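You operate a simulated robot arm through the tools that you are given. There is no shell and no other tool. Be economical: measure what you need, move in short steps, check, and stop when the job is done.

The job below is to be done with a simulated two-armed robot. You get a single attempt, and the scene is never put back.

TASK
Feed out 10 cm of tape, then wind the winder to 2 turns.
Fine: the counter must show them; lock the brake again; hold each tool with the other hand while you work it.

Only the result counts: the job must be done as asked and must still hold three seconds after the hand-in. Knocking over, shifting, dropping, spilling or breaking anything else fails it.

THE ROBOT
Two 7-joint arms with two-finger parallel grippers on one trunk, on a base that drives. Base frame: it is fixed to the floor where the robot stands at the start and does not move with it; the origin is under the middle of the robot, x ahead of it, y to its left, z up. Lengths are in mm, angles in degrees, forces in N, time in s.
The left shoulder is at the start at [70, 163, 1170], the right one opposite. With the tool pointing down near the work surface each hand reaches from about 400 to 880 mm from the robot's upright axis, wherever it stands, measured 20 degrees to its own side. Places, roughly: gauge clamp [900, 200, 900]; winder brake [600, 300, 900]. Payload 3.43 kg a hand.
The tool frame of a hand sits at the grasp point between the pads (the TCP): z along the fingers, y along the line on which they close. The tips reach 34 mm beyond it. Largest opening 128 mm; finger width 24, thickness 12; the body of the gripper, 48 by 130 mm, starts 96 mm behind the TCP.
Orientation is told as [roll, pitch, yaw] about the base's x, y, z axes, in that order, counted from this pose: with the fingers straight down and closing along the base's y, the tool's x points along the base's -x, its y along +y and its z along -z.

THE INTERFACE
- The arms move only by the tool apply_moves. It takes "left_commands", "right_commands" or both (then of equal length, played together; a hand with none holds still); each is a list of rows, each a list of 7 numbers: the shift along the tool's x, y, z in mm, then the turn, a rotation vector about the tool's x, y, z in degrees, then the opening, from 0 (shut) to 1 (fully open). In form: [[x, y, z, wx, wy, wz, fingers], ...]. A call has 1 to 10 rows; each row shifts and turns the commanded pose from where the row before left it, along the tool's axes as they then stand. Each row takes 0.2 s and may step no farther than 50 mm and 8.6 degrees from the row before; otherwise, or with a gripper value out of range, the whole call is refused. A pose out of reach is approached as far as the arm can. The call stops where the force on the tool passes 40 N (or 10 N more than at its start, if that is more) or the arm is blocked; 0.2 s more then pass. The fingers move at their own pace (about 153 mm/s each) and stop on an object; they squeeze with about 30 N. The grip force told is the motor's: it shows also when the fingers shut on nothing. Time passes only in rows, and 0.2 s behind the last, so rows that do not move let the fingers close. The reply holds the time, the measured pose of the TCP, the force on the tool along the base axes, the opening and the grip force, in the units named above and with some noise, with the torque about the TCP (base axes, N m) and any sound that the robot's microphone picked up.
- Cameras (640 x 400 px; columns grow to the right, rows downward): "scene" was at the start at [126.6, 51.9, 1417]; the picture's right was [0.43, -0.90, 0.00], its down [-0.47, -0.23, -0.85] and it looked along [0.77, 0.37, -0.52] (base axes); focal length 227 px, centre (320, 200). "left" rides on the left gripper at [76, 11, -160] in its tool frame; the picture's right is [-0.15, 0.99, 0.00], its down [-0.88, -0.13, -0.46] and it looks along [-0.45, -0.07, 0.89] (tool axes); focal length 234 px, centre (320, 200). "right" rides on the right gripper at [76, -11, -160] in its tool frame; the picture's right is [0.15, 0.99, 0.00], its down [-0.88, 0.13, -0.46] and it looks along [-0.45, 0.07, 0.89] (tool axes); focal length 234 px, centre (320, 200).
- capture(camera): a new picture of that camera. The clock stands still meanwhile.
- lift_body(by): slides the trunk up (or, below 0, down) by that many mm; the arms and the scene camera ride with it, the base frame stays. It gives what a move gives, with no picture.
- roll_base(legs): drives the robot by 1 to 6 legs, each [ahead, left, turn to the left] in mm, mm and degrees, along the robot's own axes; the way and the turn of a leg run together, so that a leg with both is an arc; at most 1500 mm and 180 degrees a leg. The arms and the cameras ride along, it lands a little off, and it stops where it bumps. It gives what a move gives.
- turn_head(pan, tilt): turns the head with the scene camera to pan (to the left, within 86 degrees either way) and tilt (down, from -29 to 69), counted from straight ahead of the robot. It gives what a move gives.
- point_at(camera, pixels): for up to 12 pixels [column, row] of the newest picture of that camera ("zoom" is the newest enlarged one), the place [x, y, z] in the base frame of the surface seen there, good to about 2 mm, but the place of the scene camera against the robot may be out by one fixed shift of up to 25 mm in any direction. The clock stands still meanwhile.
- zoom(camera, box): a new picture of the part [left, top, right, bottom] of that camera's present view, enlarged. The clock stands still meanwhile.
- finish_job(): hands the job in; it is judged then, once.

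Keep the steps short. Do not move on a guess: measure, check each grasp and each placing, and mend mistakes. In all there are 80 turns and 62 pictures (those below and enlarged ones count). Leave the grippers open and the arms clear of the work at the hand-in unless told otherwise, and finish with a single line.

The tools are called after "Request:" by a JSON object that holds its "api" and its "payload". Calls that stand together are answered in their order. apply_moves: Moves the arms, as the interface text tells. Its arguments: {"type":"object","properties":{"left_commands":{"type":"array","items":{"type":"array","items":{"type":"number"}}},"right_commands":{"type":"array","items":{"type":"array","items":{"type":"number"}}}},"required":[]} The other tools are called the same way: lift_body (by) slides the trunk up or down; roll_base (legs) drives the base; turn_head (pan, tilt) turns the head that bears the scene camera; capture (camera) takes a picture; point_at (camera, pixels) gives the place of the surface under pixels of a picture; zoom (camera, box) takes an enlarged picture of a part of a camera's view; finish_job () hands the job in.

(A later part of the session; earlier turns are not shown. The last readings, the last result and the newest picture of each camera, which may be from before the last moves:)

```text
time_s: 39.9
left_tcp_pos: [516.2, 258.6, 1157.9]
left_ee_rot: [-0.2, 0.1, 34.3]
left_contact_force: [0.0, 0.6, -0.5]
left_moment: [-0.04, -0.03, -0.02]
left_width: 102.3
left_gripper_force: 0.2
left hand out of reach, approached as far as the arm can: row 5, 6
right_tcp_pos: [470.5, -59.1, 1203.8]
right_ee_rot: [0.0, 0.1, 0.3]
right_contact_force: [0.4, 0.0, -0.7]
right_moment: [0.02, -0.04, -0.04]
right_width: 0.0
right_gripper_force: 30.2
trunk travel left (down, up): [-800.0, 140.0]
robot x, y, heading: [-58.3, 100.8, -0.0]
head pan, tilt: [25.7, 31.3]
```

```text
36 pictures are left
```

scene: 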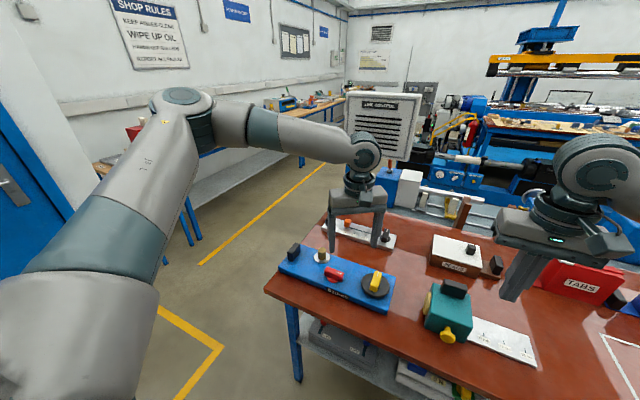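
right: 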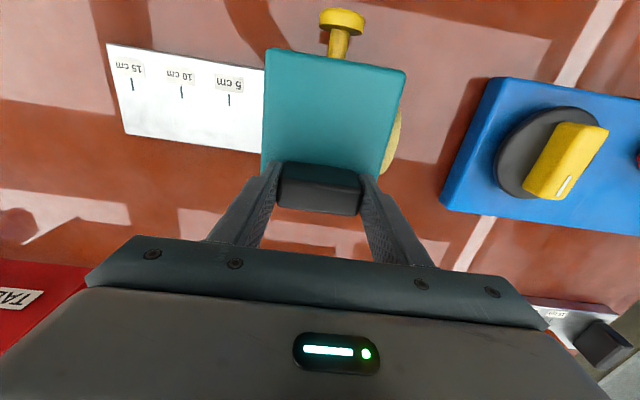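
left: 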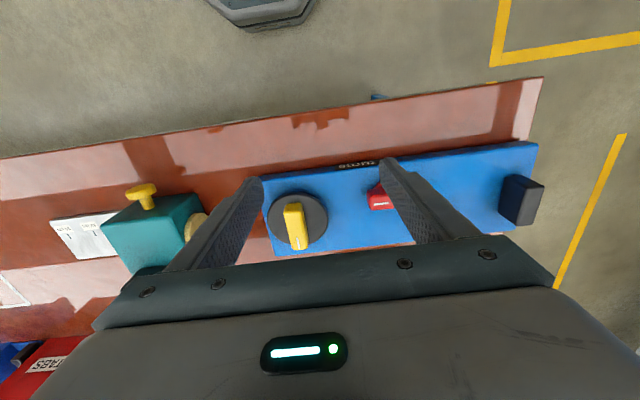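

Yaw isn't the limit; the elbow posture is. I'll unwind to the start-like posture, then bring the hand inward while high and close, where the right arm's working posture began, and only then go forward.

Request:
{"api": "apply_moves", "payload": {"left_commands": [[0, 0, -30, 0, 0, 8.5, 0.8], [0, 0, -30, 0, 0, 8.5, 0.8], [0, 0, -30, 0, 0, 8.5, 0.8], [0, 0, -30, 0, 0, 8.5, 0.8], [25, 40, -15, 0, 0, 0, 0.8], [25, 40, -15, 0, 0, 0, 0.8], [25, 40, -15, 0, 0, 0, 0.8], [25, 40, -15, 0, 0, 0, 0.8], [25, 40, -15, 0, 0, 0, 0.8], [25, 40, -15, 0, 0, 0, 0.8]]}}

Request:
{"api": "apply_moves", "payload": {"left_commands": [[0, -45, 5, 0, 0, 0, 0.8], [0, -45, 0, 0, 0, 0, 0.8], [0, -45, 0, 0, 0, 0, 0.8], [0, -45, 0, 0, 0, 0, 0.8], [0, -45, 0, 0, 0, 0, 0.8], [0, -45, 0, 0, 0, 0, 0.8], [0, -45, 0, 0, 0, 0, 0.8]]}}

```text
time_s: 42.1
left_tcp_pos: [365.4, 501.6, 1366.2]
left_ee_rot: [-0.3, -0.1, 0.1]
left_contact_force: [-0.6, -0.1, 0.1]
left_moment: [-0.03, -0.03, 0.0]
left_width: 102.3
left_gripper_force: 0.0
right_tcp_pos: [468.9, -57.4, 1204.3]
right_ee_rot: [0.0, -0.1, 0.4]
right_contact_force: [-0.4, 0.0, -0.3]
right_moment: [-0.01, 0.0, -0.01]
right_width: 0.0
right_gripper_force: 30.0
trunk travel left (down, up): [-800.0, 140.0]
robot x, y, heading: [-63.2, 95.6, 0.3]
head pan, tilt: [25.7, 31.3]
```

```text
time_s: 43.7
left_tcp_pos: [364.1, 216.1, 1353.5]
left_ee_rot: [-0.2, 0.0, 0.4]
left_contact_force: [0.4, -0.3, -0.1]
left_moment: [0.0, 0.02, 0.01]
left_width: 102.6
left_gripper_force: 0.0
left hand out of reach, approached as far as the arm can: row 7
right_tcp_pos: [472.0, -59.1, 1202.0]
right_ee_rot: [0.0, 0.1, 0.3]
right_contact_force: [0.9, -0.4, -0.2]
right_moment: [-0.02, 0.02, 0.0]
right_width: 0.0
right_gripper_force: 29.8
trunk travel left (down, up): [-800.0, 140.0]
robot x, y, heading: [-62.1, 98.9, 0.0]
head pan, tilt: [25.7, 31.3]
```

Both stalls happened with the other hand nearby, so perhaps the arms limit each other. I'll move the right hand well away and try the left inward again.

Request:
{"api": "apply_moves", "payload": {"right_commands": [[0, -45, 0, 0, 0, 0, 0], [0, -45, 0, 0, 0, 0, 0], [0, -45, 0, 0, 0, 0, 0], [0, -45, 0, 0, 0, 0, 0], [0, -45, 0, 0, 0, 0, 0], [0, -45, 0, 0, 0, 0, 0]]}}

Request:
{"api": "apply_moves", "payload": {"left_commands": [[-20, -30, 10, 0, 0, 0, 0.8], [-20, -30, 10, 0, 0, 0, 0.8], [-20, -30, 10, 0, 0, 0, 0.8], [-20, -30, 10, 0, 0, 0, 0.8]]}}

```text
time_s: 45.1
left_tcp_pos: [359.4, 214.8, 1356.6]
left_ee_rot: [-0.1, -0.2, 0.3]
left_contact_force: [-0.3, 0.1, -0.1]
left_moment: [0.04, -0.02, 0.02]
left_width: 102.4
left_gripper_force: 0.1
right_tcp_pos: [467.7, -329.2, 1201.9]
right_ee_rot: [0.0, 0.0, 0.4]
right_contact_force: [-0.4, -1.4, 0.2]
right_moment: [0.02, 0.01, -0.02]
right_width: 0.0
right_gripper_force: 29.8
trunk travel left (down, up): [-800.0, 140.0]
robot x, y, heading: [-63.0, 100.4, 0.4]
head pan, tilt: [25.7, 31.3]
```

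```text
time_s: 46.1
left_tcp_pos: [388.1, 217.9, 1325.0]
left_ee_rot: [-0.4, -0.2, 0.4]
left_contact_force: [0.5, 0.0, -0.4]
left_moment: [0.0, -0.03, 0.04]
left_width: 102.5
left_gripper_force: 0.0
left hand out of reach, approached as far as the arm can: row 1, 2, 3, 4
right_tcp_pos: [470.8, -328.2, 1202.5]
right_ee_rot: [0.0, 0.1, 0.3]
right_contact_force: [0.5, 1.2, -0.6]
right_moment: [0.01, 0.0, 0.02]
right_width: 0.0
right_gripper_force: 30.8
trunk travel left (down, up): [-800.0, 140.0]
robot x, y, heading: [-61.4, 100.5, 0.3]
head pan, tilt: [25.7, 31.3]
```

The left arm alone is limited inward at this yaw. I'll test a negative yaw before changing the plan.

Request:
{"api": "apply_moves", "payload": {"left_commands": [[0, 0, 0, 0, 0, 8.6, 0.8], [0, 0, 0, 0, 0, 8.6, 0.8], [0, 0, 0, 0, 0, 8.6, 0.8], [0, 0, 0, 0, 0, 8.6, 0.8], [0, 0, 0, 0, 0, 8.6, 0.8], [-24, -25.6, 0, 0, 0, 0, 0.8], [-24, -25.6, 0, 0, 0, 0, 0.8], [-24, -25.6, 0, 0, 0, 0, 0.8], [-24, -25.6, 0, 0, 0, 0, 0.8]]}}

Request:
{"api": "capture", "payload": {"camera": "scene"}}

```text
time_s: 48.1
left_tcp_pos: [389.0, 218.0, 1325.1]
left_ee_rot: [0.0, -0.2, -42.7]
left_contact_force: [-0.1, -0.6, 0.7]
left_moment: [0.04, -0.01, 0.02]
left_width: 102.4
left_gripper_force: 0.0
left hand out of reach, approached as far as the arm can: row 5, 6, 7, 8, 9
right_tcp_pos: [469.5, -328.5, 1202.7]
right_ee_rot: [0.0, -0.1, 0.2]
right_contact_force: [0.2, -0.9, 0.3]
right_moment: [-0.03, 0.01, -0.01]
right_width: 0.4
right_gripper_force: 30.2
trunk travel left (down, up): [-800.0, 140.0]
robot x, y, heading: [-59.2, 99.5, 0.3]
head pan, tilt: [25.7, 31.3]
```

```text
35 pictures are left
```

scene: 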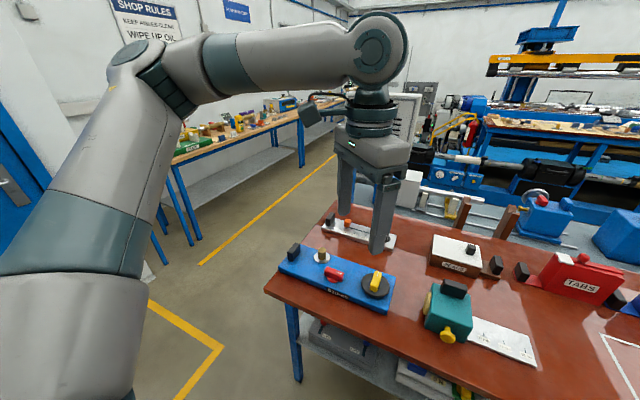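

There's a real inward limit for the left arm, at about 15° to its own side. I'll measure how far inward the right arm can go, with the left pulled outward.

Request:
{"api": "apply_moves", "payload": {"left_commands": [[0, 0, 0, 0, 0, -8.6, 0.8], [0, 0, 0, 0, 0, -8.6, 0.8], [0, 0, 0, 0, 0, -8.6, 0.8], [0, 0, 0, 0, 0, -8.6, 0.8], [0, 0, 0, 0, 0, -8.6, 0.8], [0, 45, 0, 0, 0, 0, 0.8]], "right_commands": [[-30, 38, 9, 0, 0, 0, 0.5], [-30, 38, 9, 0, 0, 0, 0.5], [-30, 38, 9, 0, 0, 0, 0.5], [-30, 38, 9, 0, 0, 0, 0.5], [-30, 38, 9, 0, 0, 0, 0.5], [-30, 38, 9, 0, 0, 0, 0.5]]}}

Request:
{"api": "apply_moves", "payload": {"left_commands": [[0, 45, 0, 0, 0, 0, 0.8], [0, 45, 0, 0, 0, 0, 0.8], [0, 45, 0, 0, 0, 0, 0.8], [0, 45, 0, 0, 0, 0, 0.8], [0, 45, 0, 0, 0, 0, 0.8], [0, 0, 0, 0, 0, 0, 0.8], [0, 0, 0, 0, 0, 0, 0.8]], "right_commands": [[0, 43, 5, 0, 0, 0, 0.5], [0, 43, 5, 0, 0, 0, 0.5], [0, 43, 5, 0, 0, 0, 0.5], [0, 43, 5, 0, 0, 0, 0.5], [0, 43, 5, 0, 0, 0, 0.5], [0, 43, 5, 0, 0, 0, 0.5], [0, 43, 5, 0, 0, 0, 0.5]]}}

```text
time_s: 49.5
left_tcp_pos: [385.3, 268.5, 1328.2]
left_ee_rot: [-0.3, -0.2, 0.4]
left_contact_force: [-0.9, 0.5, -0.8]
left_moment: [-0.06, -0.04, 0.0]
left_width: 102.3
left_gripper_force: 0.0
right_tcp_pos: [649.2, -92.3, 1151.5]
right_ee_rot: [-0.2, -0.2, 0.2]
right_contact_force: [-0.2, 0.2, -0.6]
right_moment: [-0.07, -0.01, 0.01]
right_width: 64.1
right_gripper_force: 0.0
trunk travel left (down, up): [-800.0, 140.0]
robot x, y, heading: [-60.6, 98.5, 0.3]
head pan, tilt: [25.7, 31.3]
```

```text
time_s: 51.1
left_tcp_pos: [386.5, 490.1, 1324.7]
left_ee_rot: [-0.3, -0.1, 0.1]
left_contact_force: [-0.1, 0.6, 0.7]
left_moment: [-0.06, 0.05, 0.01]
left_width: 102.4
left_gripper_force: 0.1
right_tcp_pos: [650.2, 204.2, 1114.2]
right_ee_rot: [-0.1, 0.0, 0.2]
right_contact_force: [-0.7, 0.3, 0.0]
right_moment: [0.01, 0.0, 0.0]
right_width: 64.4
right_gripper_force: 0.1
trunk travel left (down, up): [-800.0, 140.0]
robot x, y, heading: [-57.5, 98.2, 0.2]
head pan, tilt: [25.7, 31.3]
```

The right arm reaches well inward (to +106 relative). So the right hand holds and the left works, with the base shifted right so the knob is about 22° to the left. I'll drive to about (0, -240).

Request:
{"api": "roll_base", "payload": {"legs": [[60, -340, 0]]}}

Request:
{"api": "apply_moves", "payload": {"left_commands": [[0, 0, 0, 0, 0, 0, 0.8], [0, 0, 0, 0, 0, 0, 0.8], [0, 0, 0, 0, 0, 0, 0.8], [0, 0, 0, 0, 0, 0, 0.8]], "right_commands": [[13, 26, 15, 0, 0, 0, 0.8], [13, 26, 15, 0, 0, 0, 0.8], [13, 26, 15, 0, 0, 0, 0.8], [13, 26, 15, 0, 0, 0, 0.8]]}}

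Request:
{"api": "capture", "payload": {"camera": "right"}}

```text
time_s: 53.4
left_tcp_pos: [448.2, 147.2, 1325.4]
left_ee_rot: [-0.3, -0.2, 0.5]
left_contact_force: [0.2, 0.5, -0.6]
left_moment: [-0.01, 0.02, -0.03]
left_width: 102.8
left_gripper_force: 0.0
right_tcp_pos: [710.3, -137.5, 1115.8]
right_ee_rot: [0.0, 0.0, 0.4]
right_contact_force: [-0.4, 0.8, 0.4]
right_moment: [-0.06, -0.01, 0.01]
right_width: 63.9
right_gripper_force: 0.1
trunk travel left (down, up): [-800.0, 140.0]
robot x, y, heading: [2.8, -246.0, 0.5]
head pan, tilt: [25.7, 31.3]
```

```text
time_s: 54.4
left_tcp_pos: [446.9, 150.0, 1324.7]
left_ee_rot: [-0.3, -0.1, 0.6]
left_contact_force: [-0.7, 0.5, -0.1]
left_moment: [-0.03, 0.05, -0.01]
left_width: 102.4
left_gripper_force: 0.0
right_tcp_pos: [656.2, -34.9, 1052.6]
right_ee_rot: [-0.1, 0.0, 0.5]
right_contact_force: [0.0, 0.5, 0.7]
right_moment: [-0.02, 0.01, 0.01]
right_width: 102.4
right_gripper_force: 0.0
trunk travel left (down, up): [-800.0, 140.0]
robot x, y, heading: [4.3, -244.4, 0.7]
head pan, tilt: [25.7, 31.3]
```

```text
34 pictures are left
```

right: 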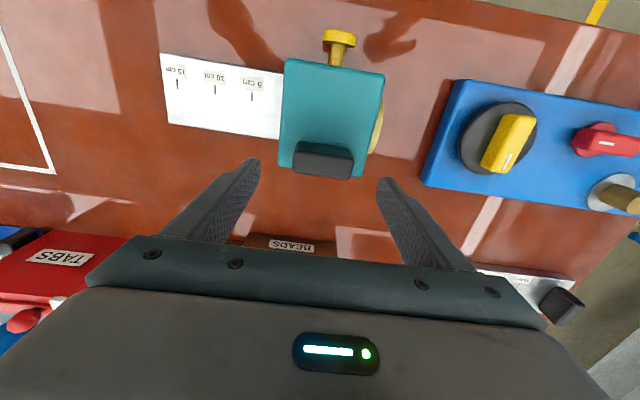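

The right arm reached the handle. I'll check handle and knob positions.

Request:
{"api": "point_at", "payload": {"camera": "right", "pixels": [[295, 168], [350, 174], [322, 172], [322, 148], [297, 145], [350, 150], [340, 33], [352, 40], [329, 38], [336, 60]]}}

```text
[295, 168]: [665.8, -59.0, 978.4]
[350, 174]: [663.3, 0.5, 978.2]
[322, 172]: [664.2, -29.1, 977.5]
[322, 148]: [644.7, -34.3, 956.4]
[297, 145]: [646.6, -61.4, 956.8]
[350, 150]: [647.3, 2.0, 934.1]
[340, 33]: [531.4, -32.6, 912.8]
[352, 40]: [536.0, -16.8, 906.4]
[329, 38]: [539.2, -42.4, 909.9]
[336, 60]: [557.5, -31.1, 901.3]
```

Centre at (656, -30). I'll move over 5 mm, down 77 mm, and close.

Request:
{"api": "apply_moves", "payload": {"right_commands": [[0, 5, 20, 0, 0, -0.5, 0.8], [0, 0, 20, 0, 0, 0, 0.8], [0, 0, 20, 0, 0, 0, 0.8], [0, 0, 17, 0, 0, 0, 0.8], [0, 0, 0, 0, 0, 0, 0.3], [0, 0, 0, 0, 0, 0, 0.3], [0, 0, 0, 0, 0, 0, 0.3]], "left_commands": [[0, 0, 0, 0, 0, 0, 0], [0, 0, 0, 0, 0, 0, 0], [0, 0, 0, 0, 0, 0, 0], [0, 0, 20, 0, 0, 0, 0], [0, 0, 45, 0, 0, 0, 0], [0, 0, 45, 0, 0, 0, 0], [0, 0, 45, 0, 0, 0, 0]]}}

```text
time_s: 56.0
left_tcp_pos: [446.8, 145.4, 1169.6]
left_ee_rot: [-0.3, -0.1, 0.4]
left_contact_force: [0.9, -0.1, -0.4]
left_moment: [0.01, 0.03, 0.0]
left_width: 0.1
left_gripper_force: 30.2
right_tcp_pos: [656.4, -28.9, 979.3]
right_ee_rot: [0.0, -0.1, 1.0]
right_contact_force: [0.4, 1.7, -0.4]
right_moment: [-0.22, -0.22, -0.06]
right_width: 64.7
right_gripper_force: 29.9
trunk travel left (down, up): [-800.0, 140.0]
robot x, y, heading: [-3.1, -247.4, 0.4]
head pan, tilt: [25.7, 31.3]
```

Gripped at width 64.7. Left fist now to about (480, -31, 930), in front of the plunger.

Request:
{"api": "apply_moves", "payload": {"left_commands": [[-4.7, -25.2, 34.2, 0, 0, 0, 0], [-4.7, -25.2, 34.2, 0, 0, 0, 0], [-4.7, -25.2, 34.2, 0, 0, 0, 0], [-4.7, -25.2, 34.2, 0, 0, 0, 0], [-4.7, -25.2, 34.2, 0, 0, 0, 0], [-4.7, -25.2, 34.2, 0, 0, 0, 0], [-4.7, -25.2, 34.2, 0, 0, 0, 0]], "right_commands": [[0, 0, 0, 0, 0, 0, 0.3], [0, 0, 0, 0, 0, 0, 0.3], [0, 0, 0, 0, 0, 0, 0.3], [0, 0, 0, 0, 0, 0, 0.3], [0, 0, 0, 0, 0, 0, 0.3], [0, 0, 0, 0, 0, 0, 0.3], [0, 0, 0, 0, 0, 0, 0.3]]}}

Request:
{"api": "capture", "payload": {"camera": "left"}}

Request:
{"api": "capture", "payload": {"camera": "right"}}

```text
time_s: 57.6
left_tcp_pos: [477.0, -9.6, 961.0]
left_ee_rot: [-0.3, -0.1, 0.5]
left_contact_force: [0.0, 0.2, -0.2]
left_moment: [0.01, -0.03, 0.01]
left_width: 0.2
left_gripper_force: 30.0
left hand out of reach, approached as far as the arm can: row 7
right_tcp_pos: [657.3, -30.1, 977.6]
right_ee_rot: [0.0, 0.0, 0.9]
right_contact_force: [0.9, -0.5, 0.3]
right_moment: [0.21, 0.13, -0.02]
right_width: 64.8
right_gripper_force: 30.0
trunk travel left (down, up): [-800.0, 140.0]
robot x, y, heading: [1.1, -243.3, 0.4]
head pan, tilt: [25.7, 31.3]
```

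```text
33 pictures are left
```

left: 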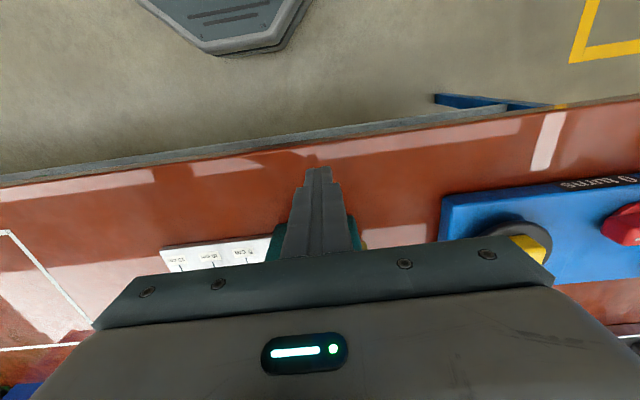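

```text
32 pictures are left
```

right: 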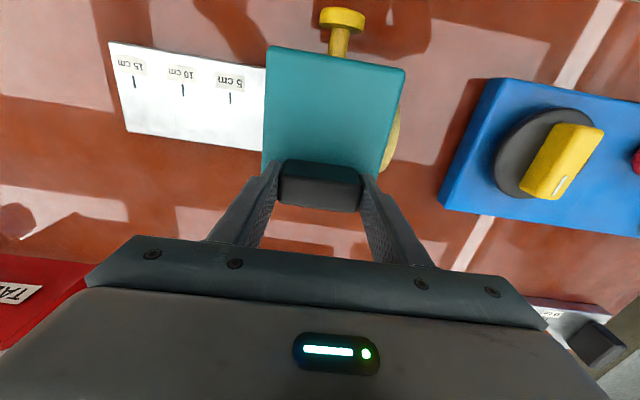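

The left hand is only 21 mm off in y and 31 mm off in z. I'll try single-axis steps: forward first, then sideways, then down.

Request:
{"api": "apply_moves", "payload": {"left_commands": [[-10, 0, 0, 0, 0, 0, 0], [0, 0, 15, 0, 0, 0, 0], [0, 0, 15, 0, 0, 0, 0], [0, -10, 0, 0, 0, 0, 0], [0, -11, 0, 0, 0, 0, 0]], "right_commands": [[0, 0, 0, 0, 0, 0, 0.3], [0, 0, 0, 0, 0, 0, 0.3], [0, 0, 0, 0, 0, 0, 0.3], [0, 0, 0, 0, 0, 0, 0.3], [0, 0, 0, 0, 0, 0, 0.3]]}}

```text
time_s: 58.8
left_tcp_pos: [481.0, -4.8, 958.9]
left_ee_rot: [-0.2, 0.0, 0.4]
left_contact_force: [-1.1, -0.1, -0.4]
left_moment: [-0.05, -0.01, 0.02]
left_width: 0.0
left_gripper_force: 30.0
left hand out of reach, approached as far as the arm can: row 2, 3, 4, 5
right_tcp_pos: [656.9, -29.7, 978.5]
right_ee_rot: [0.0, 0.0, 0.9]
right_contact_force: [-0.3, 0.6, -0.3]
right_moment: [0.1, 0.06, -0.1]
right_width: 64.5
right_gripper_force: 30.2
trunk travel left (down, up): [-800.0, 140.0]
robot x, y, heading: [1.6, -245.1, 0.6]
head pan, tilt: [25.7, 31.3]
```

The left arm's inward limit worsens the higher the trunk is. I'll release, raise both hands about 250 mm, lower the trunk 250 mm, then come back.

Request:
{"api": "apply_moves", "payload": {"left_commands": [[3, 10, -40, 0, 0, 0, 0], [3, 10, -40, 0, 0, 0, 0], [3, 10, -40, 0, 0, 0, 0], [3, 10, -40, 0, 0, 0, 0], [3, 10, -45, 0, 0, 0, 0], [3, 10, -45, 0, 0, 0, 0], [3, 10, -45, 0, 0, 0, 0], [3, 10, -45, 0, 0, 0, 0], [3, 10, -40, 0, 0, 0, 0]], "right_commands": [[0, 0, 0, 0, 0, 0, 0.8], [0, 0, 0, 0, 0, 0, 0.8], [0, 0, -45, 0, 0, 0, 0.8], [0, 0, -48, 0, 0, 0, 0.8], [0, 0, -48, 0, 0, 0, 0.8], [0, 0, -48, 0, 0, 0, 0.8], [0, 0, -48, 0, 0, 0, 0.8], [0, 0, -48, 0, 0, 0, 0.8], [0, 0, -48, 0, 0, 0, 0.8]]}}

Request:
{"api": "lift_body", "payload": {"by": -250}}

```text
time_s: 60.8
left_tcp_pos: [450.0, 84.0, 1340.7]
left_ee_rot: [-0.1, -0.1, 0.4]
left_contact_force: [-0.3, -0.5, -0.1]
left_moment: [0.01, 0.0, -0.02]
left_width: 0.2
left_gripper_force: 29.8
right_tcp_pos: [663.9, -49.6, 1286.3]
right_ee_rot: [0.2, -0.1, 1.0]
right_contact_force: [0.2, -0.2, 0.6]
right_moment: [0.0, 0.01, -0.01]
right_width: 102.1
right_gripper_force: 0.1
right hand out of reach, approached as far as the arm can: row 8, 9
trunk travel left (down, up): [-800.0, 140.0]
robot x, y, heading: [3.0, -245.9, 0.3]
head pan, tilt: [25.7, 31.3]
```

```text
time_s: 63.4
left_tcp_pos: [451.2, 86.7, 1089.7]
left_ee_rot: [-0.3, -0.2, 0.5]
left_contact_force: [0.4, -0.4, -0.5]
left_moment: [0.03, 0.02, -0.01]
left_width: 0.1
left_gripper_force: 29.4
right_tcp_pos: [665.8, -47.7, 1035.1]
right_ee_rot: [0.1, 0.0, 1.0]
right_contact_force: [0.4, -0.2, -0.4]
right_moment: [0.04, -0.02, -0.02]
right_width: 102.1
right_gripper_force: 0.1
trunk travel left (down, up): [-550.0, 390.0]
robot x, y, heading: [1.1, -245.7, 0.3]
head pan, tilt: [25.7, 31.3]
```

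Now I regrip the handle with the right hand and bring the left fist down in front of the plunger.

Request:
{"api": "apply_moves", "payload": {"right_commands": [[9, 18, 10, 0, 0, -0.8, 0.8], [0, 0, 16, 0, 0, 0, 0.8], [0, 0, 16, 0, 0, 0, 0.8], [0, 0, 16, 0, 0, 0, 0.8], [0, 0, 0, 0, 0, 0, 0.8]], "left_commands": [[-5.8, -23.6, 32, 0, 0, 0, 0], [-5.8, -23.6, 32, 0, 0, 0, 0], [-5.8, -23.6, 32, 0, 0, 0, 0], [-5.8, -23.6, 32, 0, 0, 0, 0], [-5.8, -23.6, 32, 0, 0, 0, 0]]}}

Request:
{"api": "capture", "payload": {"camera": "right"}}

```text
time_s: 64.6
left_tcp_pos: [484.0, -31.5, 929.2]
left_ee_rot: [-0.2, 0.1, 0.5]
left_contact_force: [-0.3, 0.8, 0.0]
left_moment: [0.01, 0.04, -0.02]
left_width: 0.2
left_gripper_force: 30.5
right_tcp_pos: [660.6, -36.8, 975.3]
right_ee_rot: [0.1, -0.1, 1.9]
right_contact_force: [0.3, -0.7, -0.3]
right_moment: [-0.03, 0.0, 0.0]
right_width: 102.5
right_gripper_force: 0.0
right hand out of reach, approached as far as the arm can: row 1
trunk travel left (down, up): [-550.0, 390.0]
robot x, y, heading: [-1.1, -243.6, 0.2]
head pan, tilt: [25.7, 31.3]
```

```text
31 pictures are left
```

right: 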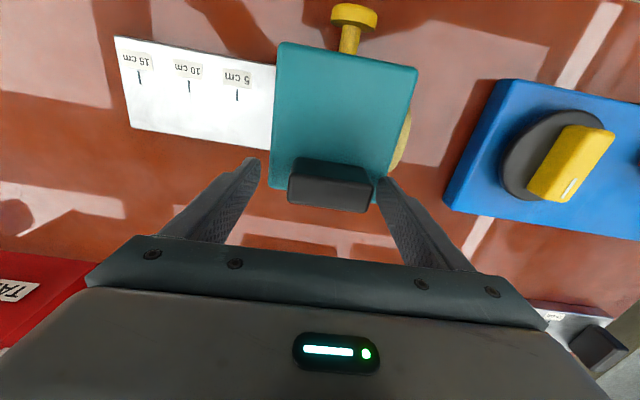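

Left is in place. The right hand needs +7 mm in y, -4 mm in x, and its yaw set back to zero before closing.

Request:
{"api": "apply_moves", "payload": {"right_commands": [[4, 7, 0, 0, 0, 1.5, 0.8], [0, 0, 0, 0, 0, 0, 0.8], [0, 0, 0, 0, 0, 0, 0.3], [0, 0, 0, 0, 0, 0, 0.3], [0, 0, 0, 0, 0, 0, 0.3]]}}

Request:
{"api": "capture", "payload": {"camera": "right"}}

Request:
{"api": "zoom", "payload": {"camera": "scene", "box": [220, 200, 460, 350]}}

```text
time_s: 65.8
left_tcp_pos: [482.0, -31.1, 931.9]
left_ee_rot: [-0.1, -0.1, 0.5]
left_contact_force: [0.2, 0.5, -0.7]
left_moment: [-0.03, 0.0, 0.0]
left_width: 0.1
left_gripper_force: 30.0
right_tcp_pos: [654.6, -31.4, 976.3]
right_ee_rot: [0.1, 0.0, 0.3]
right_contact_force: [0.7, -1.8, 1.1]
right_moment: [0.13, 0.12, 0.05]
right_width: 64.5
right_gripper_force: 30.0
trunk travel left (down, up): [-550.0, 390.0]
robot x, y, heading: [3.0, -242.1, 0.3]
head pan, tilt: [25.7, 31.3]
```

```text
30 pictures are left
```

right: 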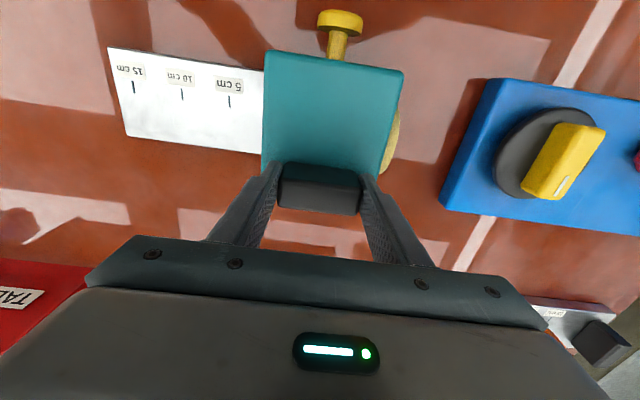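

```text
2.67 times, centred on (340, 275) of scene
```

zoom: 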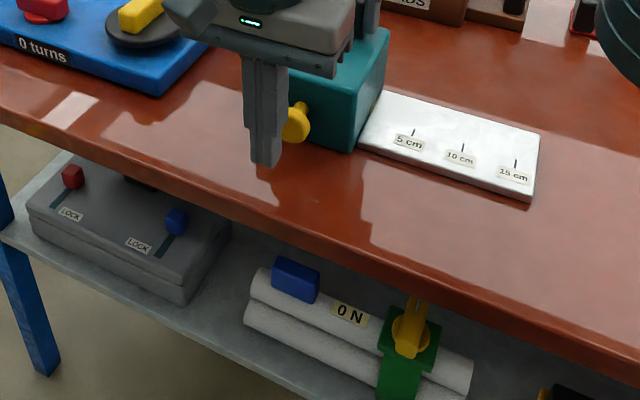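

Both hands are set. I'll press the plunger about 9 mm as a first test.

Request:
{"api": "apply_moves", "payload": {"left_commands": [[-16, 0, 8, 0, 0, 0, 0], [-14, 0, 0, 0, 0, 0, 0], [-3, 0, 0, 0, 0, 0, 0], [-3, 0, 0, 0, 0, 0, 0], [-3, 0, 0, 0, 0, 0, 0], [-3, 0, 0, 0, 0, 0, 0]], "right_commands": [[0, 0, 0, 0, 0, 0, 0.3], [0, 0, 0, 0, 0, 0, 0.3], [0, 0, 0, 0, 0, 0, 0.3], [0, 0, 0, 0, 0, 0, 0.3], [0, 0, 0, 0, 0, 0, 0.3], [0, 0, 0, 0, 0, 0, 0.3]]}}

Request:
{"api": "capture", "payload": {"camera": "right"}}

```text
time_s: 67.0
left_tcp_pos: [518.4, -32.2, 921.7]
left_ee_rot: [-0.2, 0.0, 0.0]
left_contact_force: [-0.1, 0.3, -0.2]
left_moment: [0.03, 0.01, 0.05]
left_width: 0.0
left_gripper_force: 30.0
right_tcp_pos: [658.1, -32.2, 977.4]
right_ee_rot: [0.1, -0.1, -0.1]
right_contact_force: [4.7, 1.6, 1.3]
right_moment: [-0.67, 1.17, -0.24]
right_width: 64.9
right_gripper_force: 29.9
trunk travel left (down, up): [-550.0, 390.0]
robot x, y, heading: [2.5, -243.7, 0.4]
head pan, tilt: [25.7, 31.3]
stopped in row 6 (right hand): the force on the tool passed its limit at 45 N (the readings are from after the stop); the commanded pose is now the measured one
```

```text
28 pictures are left
```

right: 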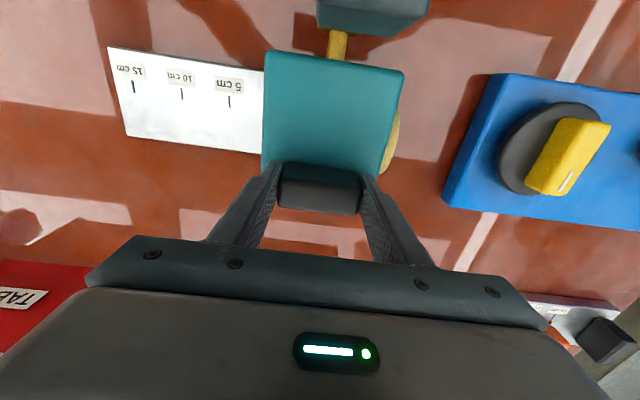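

The plunger doesn't press in (it resisted at 45 N). So I'll grip its head and pull: back off, open, tilt 17°, come in around the disc and close.

Request:
{"api": "apply_moves", "payload": {"left_commands": [[30, 0, 0, 0, 0, 0, 0.4], [0, 0, 0, 0, -8.5, 0, 0.5], [0, 0, 0, 0, -8.5, 0, 0.5], [0, 0, 0, 0, 0, 0, 0.5], [-17, 0, 9, 0, 0, 0, 0.5], [-16, 0, 9, 0, 0, 0, 0.5], [0, 0, 0, 0, 0, 0, 0], [0, 0, 0, 0, 0, 0, 0], [0, 0, 0, 0, 0, 0, 0]], "right_commands": [[0, 0, 0, 0, 0, 0, 0.3], [0, 0, 0, 0, 0, 0, 0.3], [0, 0, 0, 0, 0, 0, 0.3], [0, 0, 0, 0, 0, 0, 0.3], [0, 0, 0, 0, 0, 0, 0.3], [0, 0, 0, 0, 0, 0, 0.3], [0, 0, 0, 0, 0, 0, 0.3], [0, 0, 0, 0, 0, 0, 0.3], [0, 0, 0, 0, 0, 0, 0.3]]}}

Request:
{"api": "zoom", "payload": {"camera": "scene", "box": [260, 200, 460, 325]}}

```text
time_s: 69.0
left_tcp_pos: [526.7, -34.0, 914.6]
left_ee_rot: [-0.1, -17.0, 0.3]
left_contact_force: [0.7, 10.6, 0.5]
left_moment: [0.24, 0.05, 0.25]
left_width: 36.3
left_gripper_force: 29.8
right_tcp_pos: [657.7, -32.4, 978.4]
right_ee_rot: [0.1, -0.2, -0.2]
right_contact_force: [-0.9, -8.2, 0.9]
right_moment: [-0.36, 0.22, 0.98]
right_width: 64.9
right_gripper_force: 29.5
trunk travel left (down, up): [-550.0, 390.0]
robot x, y, heading: [1.8, -242.5, 0.3]
head pan, tilt: [25.7, 31.3]
```

```text
3.20 times, centred on (360, 262) of scene
```

zoom: 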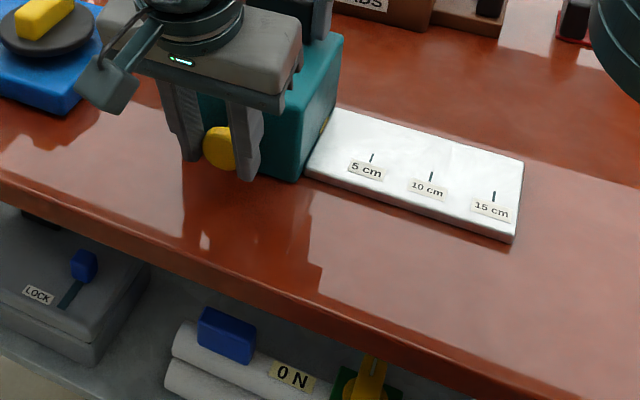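

The knob is gripped at width 36. I'll relieve the side force by 2 mm and pull 12 mm straight back.

Request:
{"api": "apply_moves", "payload": {"left_commands": [[0, 2, 0, 0, 0, 0, 0], [2.87, 0, -0.88, 0, 0, 0, 0], [2.87, 0, -0.88, 0, 0, 0, 0], [2.87, 0, -0.88, 0, 0, 0, 0], [2.87, 0, -0.88, 0, 0, 0, 0]], "right_commands": [[0, 0, 0, 0, 0, 0, 0.3], [0, 0, 0, 0, 0, 0, 0.3], [0, 0, 0, 0, 0, 0, 0.3], [0, 0, 0, 0, 0, 0, 0.3], [0, 0, 0, 0, 0, 0, 0.3]]}}

Request:
{"api": "capture", "payload": {"camera": "right"}}

```text
time_s: 70.2
left_tcp_pos: [514.5, -31.3, 915.3]
left_ee_rot: [-0.2, -17.2, 0.1]
left_contact_force: [28.4, 1.1, 6.8]
left_moment: [-0.01, -0.68, 0.14]
left_width: 36.2
left_gripper_force: 30.0
right_tcp_pos: [656.0, -32.0, 977.4]
right_ee_rot: [0.2, -0.1, 0.0]
right_contact_force: [-26.4, 1.5, 0.2]
right_moment: [-0.35, 0.78, 0.1]
right_width: 64.9
right_gripper_force: 30.0
trunk travel left (down, up): [-550.0, 390.0]
robot x, y, heading: [-0.4, -248.2, 0.5]
head pan, tilt: [25.7, 31.3]
```

```text
26 pictures are left
```

right: 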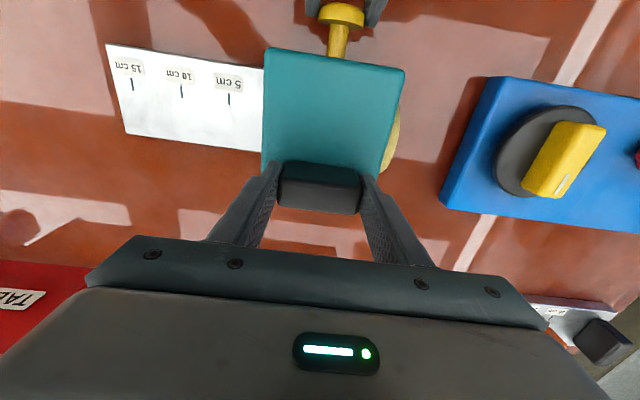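

Force was 28 N. I need to know whether the knob moved or the pads slid, so I'll measure its head.

Request:
{"api": "zoom", "payload": {"camera": "right", "box": [270, 0, 410, 88]}}

Request:
{"api": "point_at", "payload": {"camera": "right", "pixels": [[340, 6], [340, 12], [340, 18], [338, 30], [338, 40], [337, 50], [370, 15], [318, 8]]}}

```text
4.55 times, centred on (340, 44) of right
```

zoom: 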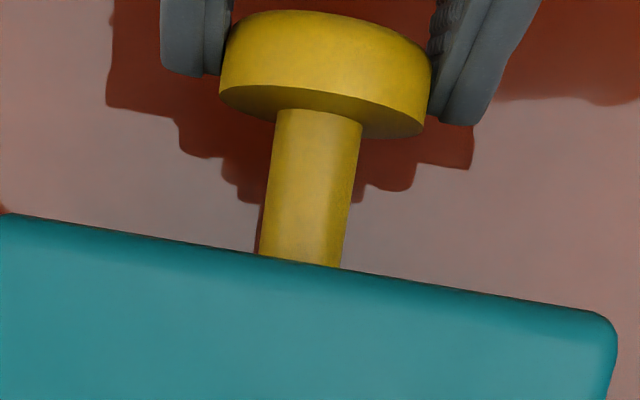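

```text
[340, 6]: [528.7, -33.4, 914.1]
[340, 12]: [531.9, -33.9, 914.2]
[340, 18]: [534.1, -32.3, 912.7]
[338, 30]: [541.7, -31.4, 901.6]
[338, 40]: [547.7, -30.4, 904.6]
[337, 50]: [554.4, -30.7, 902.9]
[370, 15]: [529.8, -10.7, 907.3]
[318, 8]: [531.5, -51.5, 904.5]
```

The head does appear to have come out about 5 mm. I'll keep pulling 10 mm and look.

Request:
{"api": "apply_moves", "payload": {"left_commands": [[2.39, 0, -0.73, 0, 0, 0, 0], [2.39, 0, -0.73, 0, 0, 0, 0], [2.39, 0, -0.73, 0, 0, 0, 0], [2.39, 0, -0.73, 0, 0, 0, 0]], "right_commands": [[0, 0, 0, 0, 0, 0, 0.3], [0, 0, 0, 0, 0, 0, 0.3], [0, 0, 0, 0, 0, 0, 0.3], [0, 0, 0, 0, 0, 0, 0.3]]}}

Request:
{"api": "capture", "payload": {"camera": "right"}}

```text
time_s: 71.2
left_tcp_pos: [502.8, -31.2, 914.3]
left_ee_rot: [-0.2, -16.9, 0.1]
left_contact_force: [0.1, -0.2, -1.0]
left_moment: [-0.01, 0.01, 0.02]
left_width: 0.0
left_gripper_force: 29.9
right_tcp_pos: [658.5, -34.3, 978.5]
right_ee_rot: [0.1, -0.3, -0.4]
right_contact_force: [0.5, -0.9, 0.5]
right_moment: [0.09, -0.28, -0.01]
right_width: 64.8
right_gripper_force: 30.2
trunk travel left (down, up): [-550.0, 390.0]
robot x, y, heading: [0.2, -243.9, 0.5]
head pan, tilt: [25.7, 31.3]
```

```text
24 pictures are left
```

right: 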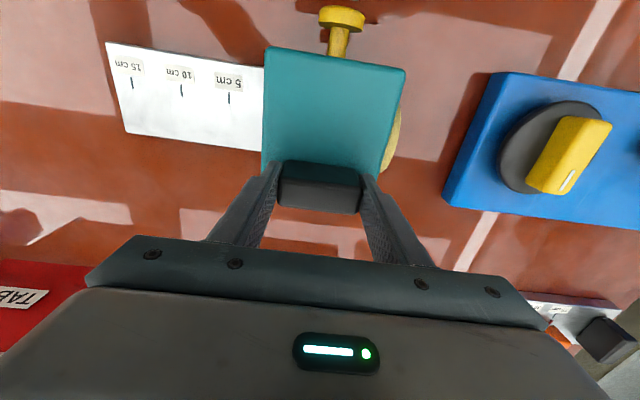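

The pads slipped off and the stem length is unchanged, so it doesn't pull out. It probably turns. I'll regrip the head, deeper, and roll the hand about the knob's axis (base x) by 25°.

Request:
{"api": "apply_moves", "payload": {"left_commands": [[0, 0, 0, 0, 0, 0, 0.5], [0, 0, 0, 0, 0, 0, 0.5], [-12, 0, 4, 0, 0, 0, 0.5], [-14, 0, 4, 0, 0, 0, 0.5], [0, 0, 0, 0, 0, 0, 0], [0, 0, 0, 0, 0, 0, 0], [0, 0, 0, 0, 0, 0, 0], [0, -1.4, 0, -8.1, 0, 2.48, 0], [0, -1.4, 0, -8.1, 0, 2.48, 0], [0, -1.4, 0, -8.1, 0, 2.48, 0]], "right_commands": [[0, 0, 0, 0, 0, 0, 0.3], [0, 0, 0, 0, 0, 0, 0.3], [0, 0, 0, 0, 0, 0, 0.3], [0, 0, 0, 0, 0, 0, 0.3], [0, 0, 0, 0, 0, 0, 0.3], [0, 0, 0, 0, 0, 0, 0.3], [0, 0, 0, 0, 0, 0, 0.3], [0, 0, 0, 0, 0, 0, 0.3], [0, 0, 0, 0, 0, 0, 0.3], [0, 0, 0, 0, 0, 0, 0.3]]}}

Request:
{"api": "capture", "payload": {"camera": "scene"}}

```text
time_s: 73.5
left_tcp_pos: [528.6, -21.0, 915.4]
left_ee_rot: [26.0, -15.2, -7.3]
left_contact_force: [-3.9, -15.3, -3.2]
left_moment: [-0.4, 0.33, -0.7]
left_width: 37.5
left_gripper_force: 30.0
left hand out of reach, approached as far as the arm can: row 10
right_tcp_pos: [658.2, -31.4, 977.1]
right_ee_rot: [0.2, -0.1, -0.3]
right_contact_force: [4.2, 15.8, 4.6]
right_moment: [1.33, 0.15, -1.28]
right_width: 67.8
right_gripper_force: 29.3
trunk travel left (down, up): [-550.0, 390.0]
robot x, y, heading: [1.2, -244.3, 0.3]
head pan, tilt: [25.7, 31.3]
```

```text
23 pictures are left
```

scene: 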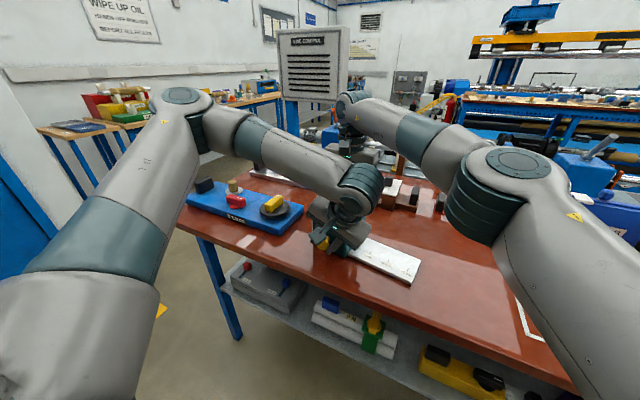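

The side force rose and the hold widened a little. I'll look before going further.

Request:
{"api": "capture", "payload": {"camera": "right"}}

```text
22 pictures are left
```

right: 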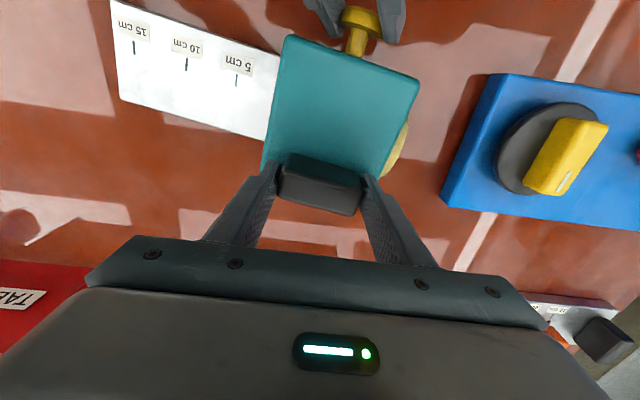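

The feeder yawed about 8° because my hand drifted sideways, and no tape came out. I'll roll back with the grip kept, returning the knob to y≈-32.

Request:
{"api": "apply_moves", "payload": {"left_commands": [[0, -1, 0, 8.1, 0, -2.48, 0], [0, -3, 0, 8.1, 0, -2.48, 0], [0, -3, 0, 7.5, 0, -2.2, 0], [0, -3, 0, 0, 0, 0, 0], [0, 0, 0, 0, 0, 0, 0]], "right_commands": [[0, 0, 0, 0, 0, 0, 0.3], [0, 0, 0, 0, 0, 0, 0.3], [0, 0, 0, 0, 0, 0, 0.3], [0, 0, 0, 0, 0, 0, 0.3], [0, 0, 0, 0, 0, 0, 0.3]]}}

Request:
{"api": "capture", "payload": {"camera": "right"}}

```text
time_s: 74.7
left_tcp_pos: [528.7, -29.3, 914.8]
left_ee_rot: [0.4, -17.0, -0.1]
left_contact_force: [-2.0, 4.4, 0.9]
left_moment: [0.08, -0.1, 0.35]
left_width: 36.4
left_gripper_force: 29.9
right_tcp_pos: [657.9, -32.2, 976.8]
right_ee_rot: [0.1, -0.1, -0.2]
right_contact_force: [2.4, -4.3, 0.5]
right_moment: [-0.21, -0.16, 0.18]
right_width: 64.8
right_gripper_force: 30.4
trunk travel left (down, up): [-550.0, 390.0]
robot x, y, heading: [7.2, -245.7, 0.4]
head pan, tilt: [25.7, 31.3]
```

```text
21 pictures are left
```

right: 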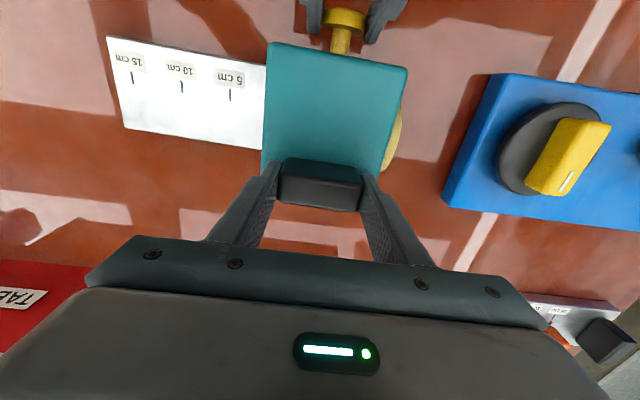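

The feeder is straight again. At the tape mouth I noticed a small yellow sliver after the push, so I'll zoom there.

Request:
{"api": "zoom", "payload": {"camera": "scene", "box": [320, 225, 430, 294]}}

Request:
{"api": "zoom", "payload": {"camera": "right", "box": [100, 0, 420, 200]}}

```text
5.80 times, centred on (375, 260) of scene
```

zoom: 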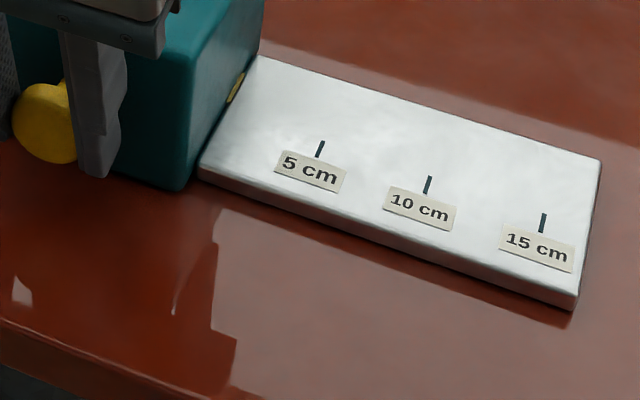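

```text
2.00 times, centred on (260, 100) of right
```

zoom: 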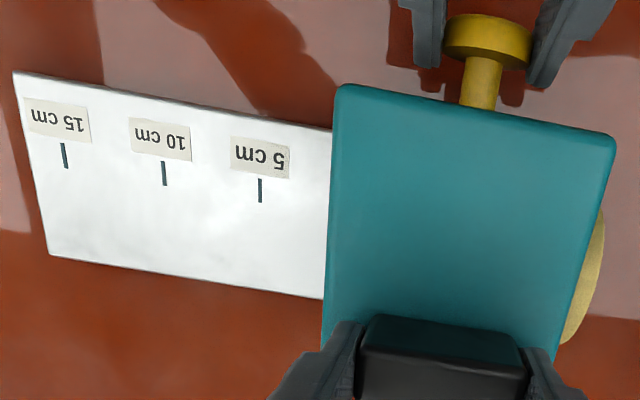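

The yellow tape end sits flush at the mouth. I'll test turning the other way: roll -34° about the knob's axis with centring, then zoom on the mouth.

Request:
{"api": "apply_moves", "payload": {"left_commands": [[0, 1.4, 0, 8.1, 0, -2.48, 0], [0, 1.4, 0, 8.1, 0, -2.48, 0], [0, 1.4, 0, 8.1, 0, -2.48, 0], [0, 1.4, 0, 8.1, 0, -2.48, 0], [0, 0, 0, 0, 0, 0, 0]], "right_commands": [[0, 0, 0, 0, 0, 0, 0.3], [0, 0, 0, 0, 0, 0, 0.3], [0, 0, 0, 0, 0, 0, 0.3], [0, 0, 0, 0, 0, 0, 0.3], [0, 0, 0, 0, 0, 0, 0.3]]}}

Request:
{"api": "zoom", "payload": {"camera": "right", "box": [100, 0, 420, 200]}}

Request:
{"api": "zoom", "payload": {"camera": "scene", "box": [320, 225, 430, 294]}}

```text
time_s: 75.8
left_tcp_pos: [529.1, -24.8, 914.4]
left_ee_rot: [-34.6, -14.0, 9.6]
left_contact_force: [-2.3, 18.1, -0.6]
left_moment: [0.28, 0.0, 0.77]
left_width: 36.2
left_gripper_force: 30.3
right_tcp_pos: [660.0, -33.4, 977.3]
right_ee_rot: [0.1, 0.0, -0.1]
right_contact_force: [2.3, -17.5, 2.4]
right_moment: [-1.21, 0.33, 1.41]
right_width: 65.3
right_gripper_force: 29.9
trunk travel left (down, up): [-550.0, 390.0]
robot x, y, heading: [-0.5, -244.2, 0.4]
head pan, tilt: [25.7, 31.3]
```

```text
2.00 times, centred on (260, 100) of right
```

zoom: 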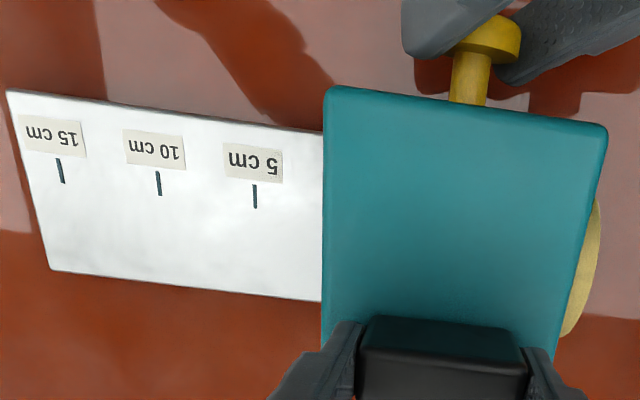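

```text
5.80 times, centred on (375, 260) of scene
```

zoom: 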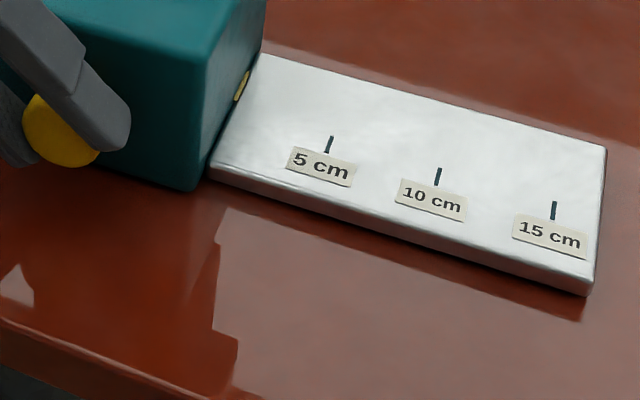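

No tape comes out and the resistance is the same both ways, so it isn't a turning knob. I'll centre again and pull straight, slowly, comparing the stem length with the last zoom (58 to 108 at column 480).

Request:
{"api": "apply_moves", "payload": {"left_commands": [[0, -2, 0, -8.1, 0, 2.48, 0], [0, -2, 0, -8.1, 0, 2.48, 0], [0, -2, 0, -8.1, 0, 2.48, 0], [0, 0, 0, -8.1, 0, 2.48, 0], [1.43, 0, -0.44, 0, 0, 0, 0], [1.43, 0, -0.44, 0, 0, 0, 0], [1.43, 0, -0.44, 0, 0, 0, 0], [1.43, 0, -0.44, 0, 0, 0, 0], [1.43, 0, -0.44, 0, 0, 0, 0], [1.43, 0, -0.44, 0, 0, 0, 0]], "right_commands": [[0, 0, 0, 0, 0, 0, 0.3], [0, 0, 0, 0, 0, 0, 0.3], [0, 0, 0, 0, 0, 0, 0.3], [0, 0, 0, 0, 0, 0, 0.3], [0, 0, 0, 0, 0, 0, 0.3], [0, 0, 0, 0, 0, 0, 0.3], [0, 0, 0, 0, 0, 0, 0.3], [0, 0, 0, 0, 0, 0, 0.3], [0, 0, 0, 0, 0, 0, 0.3], [0, 0, 0, 0, 0, 0, 0.3]]}}

Request:
{"api": "zoom", "payload": {"camera": "right", "box": [100, 0, 420, 200]}}

```text
time_s: 78.0
left_tcp_pos: [521.8, -31.3, 918.1]
left_ee_rot: [0.5, -17.2, -0.2]
left_contact_force: [21.2, -9.3, 3.2]
left_moment: [-0.31, -0.46, -0.18]
left_width: 36.8
left_gripper_force: 30.3
right_tcp_pos: [656.2, -32.1, 976.6]
right_ee_rot: [0.1, 0.1, 0.0]
right_contact_force: [-19.3, 10.5, -0.1]
right_moment: [-0.24, 0.81, -0.57]
right_width: 64.7
right_gripper_force: 30.0
trunk travel left (down, up): [-550.0, 390.0]
robot x, y, heading: [5.7, -250.7, 0.3]
head pan, tilt: [25.7, 31.3]
```

```text
2.00 times, centred on (260, 100) of right
```

zoom: 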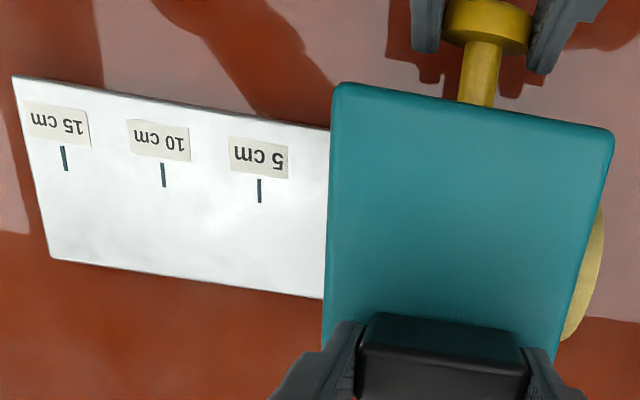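

The stem has grown by about 7 mm at 21 N, so it is a spring-loaded pull plunger. I'll keep pulling slowly to find the stroke end.

Request:
{"api": "apply_moves", "payload": {"left_commands": [[1.43, 0, -0.44, 0, 0, 0, 0], [1.43, 0, -0.44, 0, 0, 0, 0], [1.43, 0, -0.44, 0, 0, 0, 0], [0, 0, 0, 0, 0, 0, 0]], "right_commands": [[0, 0, 0, 0, 0, 0, 0.3], [0, 0, 0, 0, 0, 0, 0.3], [0, 0, 0, 0, 0, 0, 0.3], [0, 0, 0, 0, 0, 0, 0.3]]}}

Request:
{"api": "zoom", "payload": {"camera": "right", "box": [100, 0, 420, 200]}}

```text
time_s: 79.0
left_tcp_pos: [514.8, -32.4, 917.5]
left_ee_rot: [0.5, -17.2, -0.2]
left_contact_force: [27.0, -4.5, 9.4]
left_moment: [-0.11, -0.66, -0.09]
left_width: 36.6
left_gripper_force: 30.3
right_tcp_pos: [656.4, -31.7, 976.8]
right_ee_rot: [0.2, 0.1, -0.1]
right_contact_force: [-27.3, 7.2, -2.7]
right_moment: [-0.22, 0.63, -0.36]
right_width: 64.6
right_gripper_force: 30.1
trunk travel left (down, up): [-550.0, 390.0]
robot x, y, heading: [1.0, -247.3, 0.5]
head pan, tilt: [25.7, 31.3]
```

```text
2.00 times, centred on (260, 100) of right
```

zoom: 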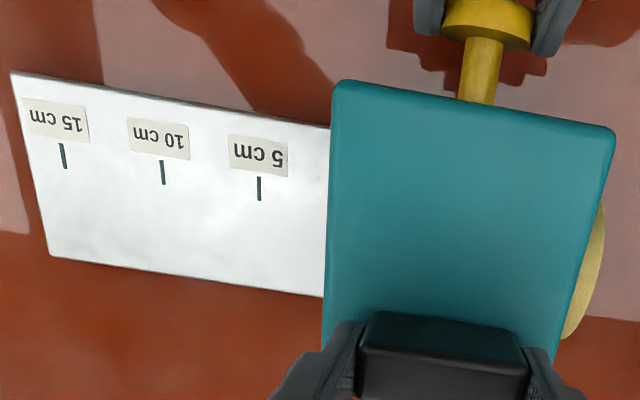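

The pull tops out at the pads' friction (about 27 N) after about 6 mm. Before trying a hook, I'll retest pushing, slowly this time, with the closed fist against the head.

Request:
{"api": "apply_moves", "payload": {"left_commands": [[0, 0, 0, 0, 0, 0, 0.5], [0, 0, 0, 0, 0, 0, 0.5], [24.5, 0, -15.8, 0, 0, 0, 0.2], [0, 0, 0, 0, 0, 0, 0], [0, 0, 0, 0, 0, 0, 0], [-9.56, 0, 2.92, 0, 0, 0, 0], [-1.43, 0, 0.44, 0, 0, 0, 0], [-1.43, 0, 0.44, 0, 0, 0, 0], [-1.43, 0, 0.44, 0, 0, 0, 0], [-1.43, 0, 0.44, 0, 0, 0, 0]], "right_commands": [[0, 0, 0, 0, 0, 0, 0.3], [0, 0, 0, 0, 0, 0, 0.3], [0, 0, 0, 0, 0, 0, 0.3], [0, 0, 0, 0, 0, 0, 0.3], [0, 0, 0, 0, 0, 0, 0.3], [0, 0, 0, 0, 0, 0, 0.3], [0, 0, 0, 0, 0, 0, 0.3], [0, 0, 0, 0, 0, 0, 0.3], [0, 0, 0, 0, 0, 0, 0.3], [0, 0, 0, 0, 0, 0, 0.3]]}}

Request:
{"api": "apply_moves", "payload": {"left_commands": [[-1.43, 0, 0.44, 0, 0, 0, 0], [-1.43, 0, 0.44, 0, 0, 0, 0], [-1.43, 0, 0.44, 0, 0, 0, 0], [-1.43, 0, 0.44, 0, 0, 0, 0], [-1.43, 0, 0.44, 0, 0, 0, 0], [-1.43, 0, 0.44, 0, 0, 0, 0], [-1.43, 0, 0.44, 0, 0, 0, 0], [-1.43, 0, 0.44, 0, 0, 0, 0], [-1.43, 0, 0.44, 0, 0, 0, 0], [-1.43, 0, 0.44, 0, 0, 0, 0]], "right_commands": [[0, 0, 0, 0, 0, 0, 0.3], [0, 0, 0, 0, 0, 0, 0.3], [0, 0, 0, 0, 0, 0, 0.3], [0, 0, 0, 0, 0, 0, 0.3], [0, 0, 0, 0, 0, 0, 0.3], [0, 0, 0, 0, 0, 0, 0.3], [0, 0, 0, 0, 0, 0, 0.3], [0, 0, 0, 0, 0, 0, 0.3], [0, 0, 0, 0, 0, 0, 0.3], [0, 0, 0, 0, 0, 0, 0.3]]}}

Request:
{"api": "zoom", "payload": {"camera": "right", "box": [100, 0, 420, 200]}}

```text
time_s: 81.2
left_tcp_pos: [503.0, -30.0, 924.2]
left_ee_rot: [0.5, -17.1, -0.2]
left_contact_force: [0.9, 0.0, 0.1]
left_moment: [0.03, -0.03, 0.02]
left_width: 0.0
left_gripper_force: 29.7
right_tcp_pos: [657.4, -33.0, 977.9]
right_ee_rot: [0.1, 0.0, -0.3]
right_contact_force: [0.2, -1.4, -0.3]
right_moment: [-0.23, -0.17, 0.0]
right_width: 64.7
right_gripper_force: 30.4
trunk travel left (down, up): [-550.0, 390.0]
robot x, y, heading: [3.9, -244.6, 0.5]
head pan, tilt: [25.7, 31.3]
```

```text
time_s: 83.5
left_tcp_pos: [518.5, -31.5, 925.7]
left_ee_rot: [0.5, -16.9, -0.1]
left_contact_force: [-4.8, -2.2, -2.1]
left_moment: [-0.05, 0.12, -0.03]
left_width: 0.0
left_gripper_force: 29.8
right_tcp_pos: [657.8, -33.7, 977.2]
right_ee_rot: [0.1, -0.2, -0.1]
right_contact_force: [4.3, 1.3, -0.7]
right_moment: [-0.11, -0.4, -0.24]
right_width: 64.8
right_gripper_force: 29.9
trunk travel left (down, up): [-550.0, 390.0]
robot x, y, heading: [3.0, -246.2, 0.4]
head pan, tilt: [25.7, 31.3]
heard: click
```

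```text
2.00 times, centred on (260, 100) of right
```

zoom: 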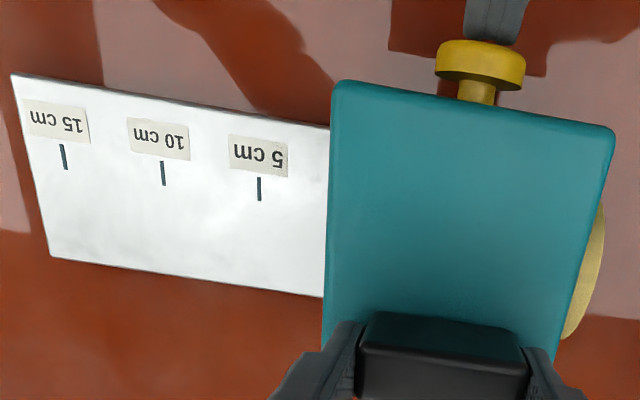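

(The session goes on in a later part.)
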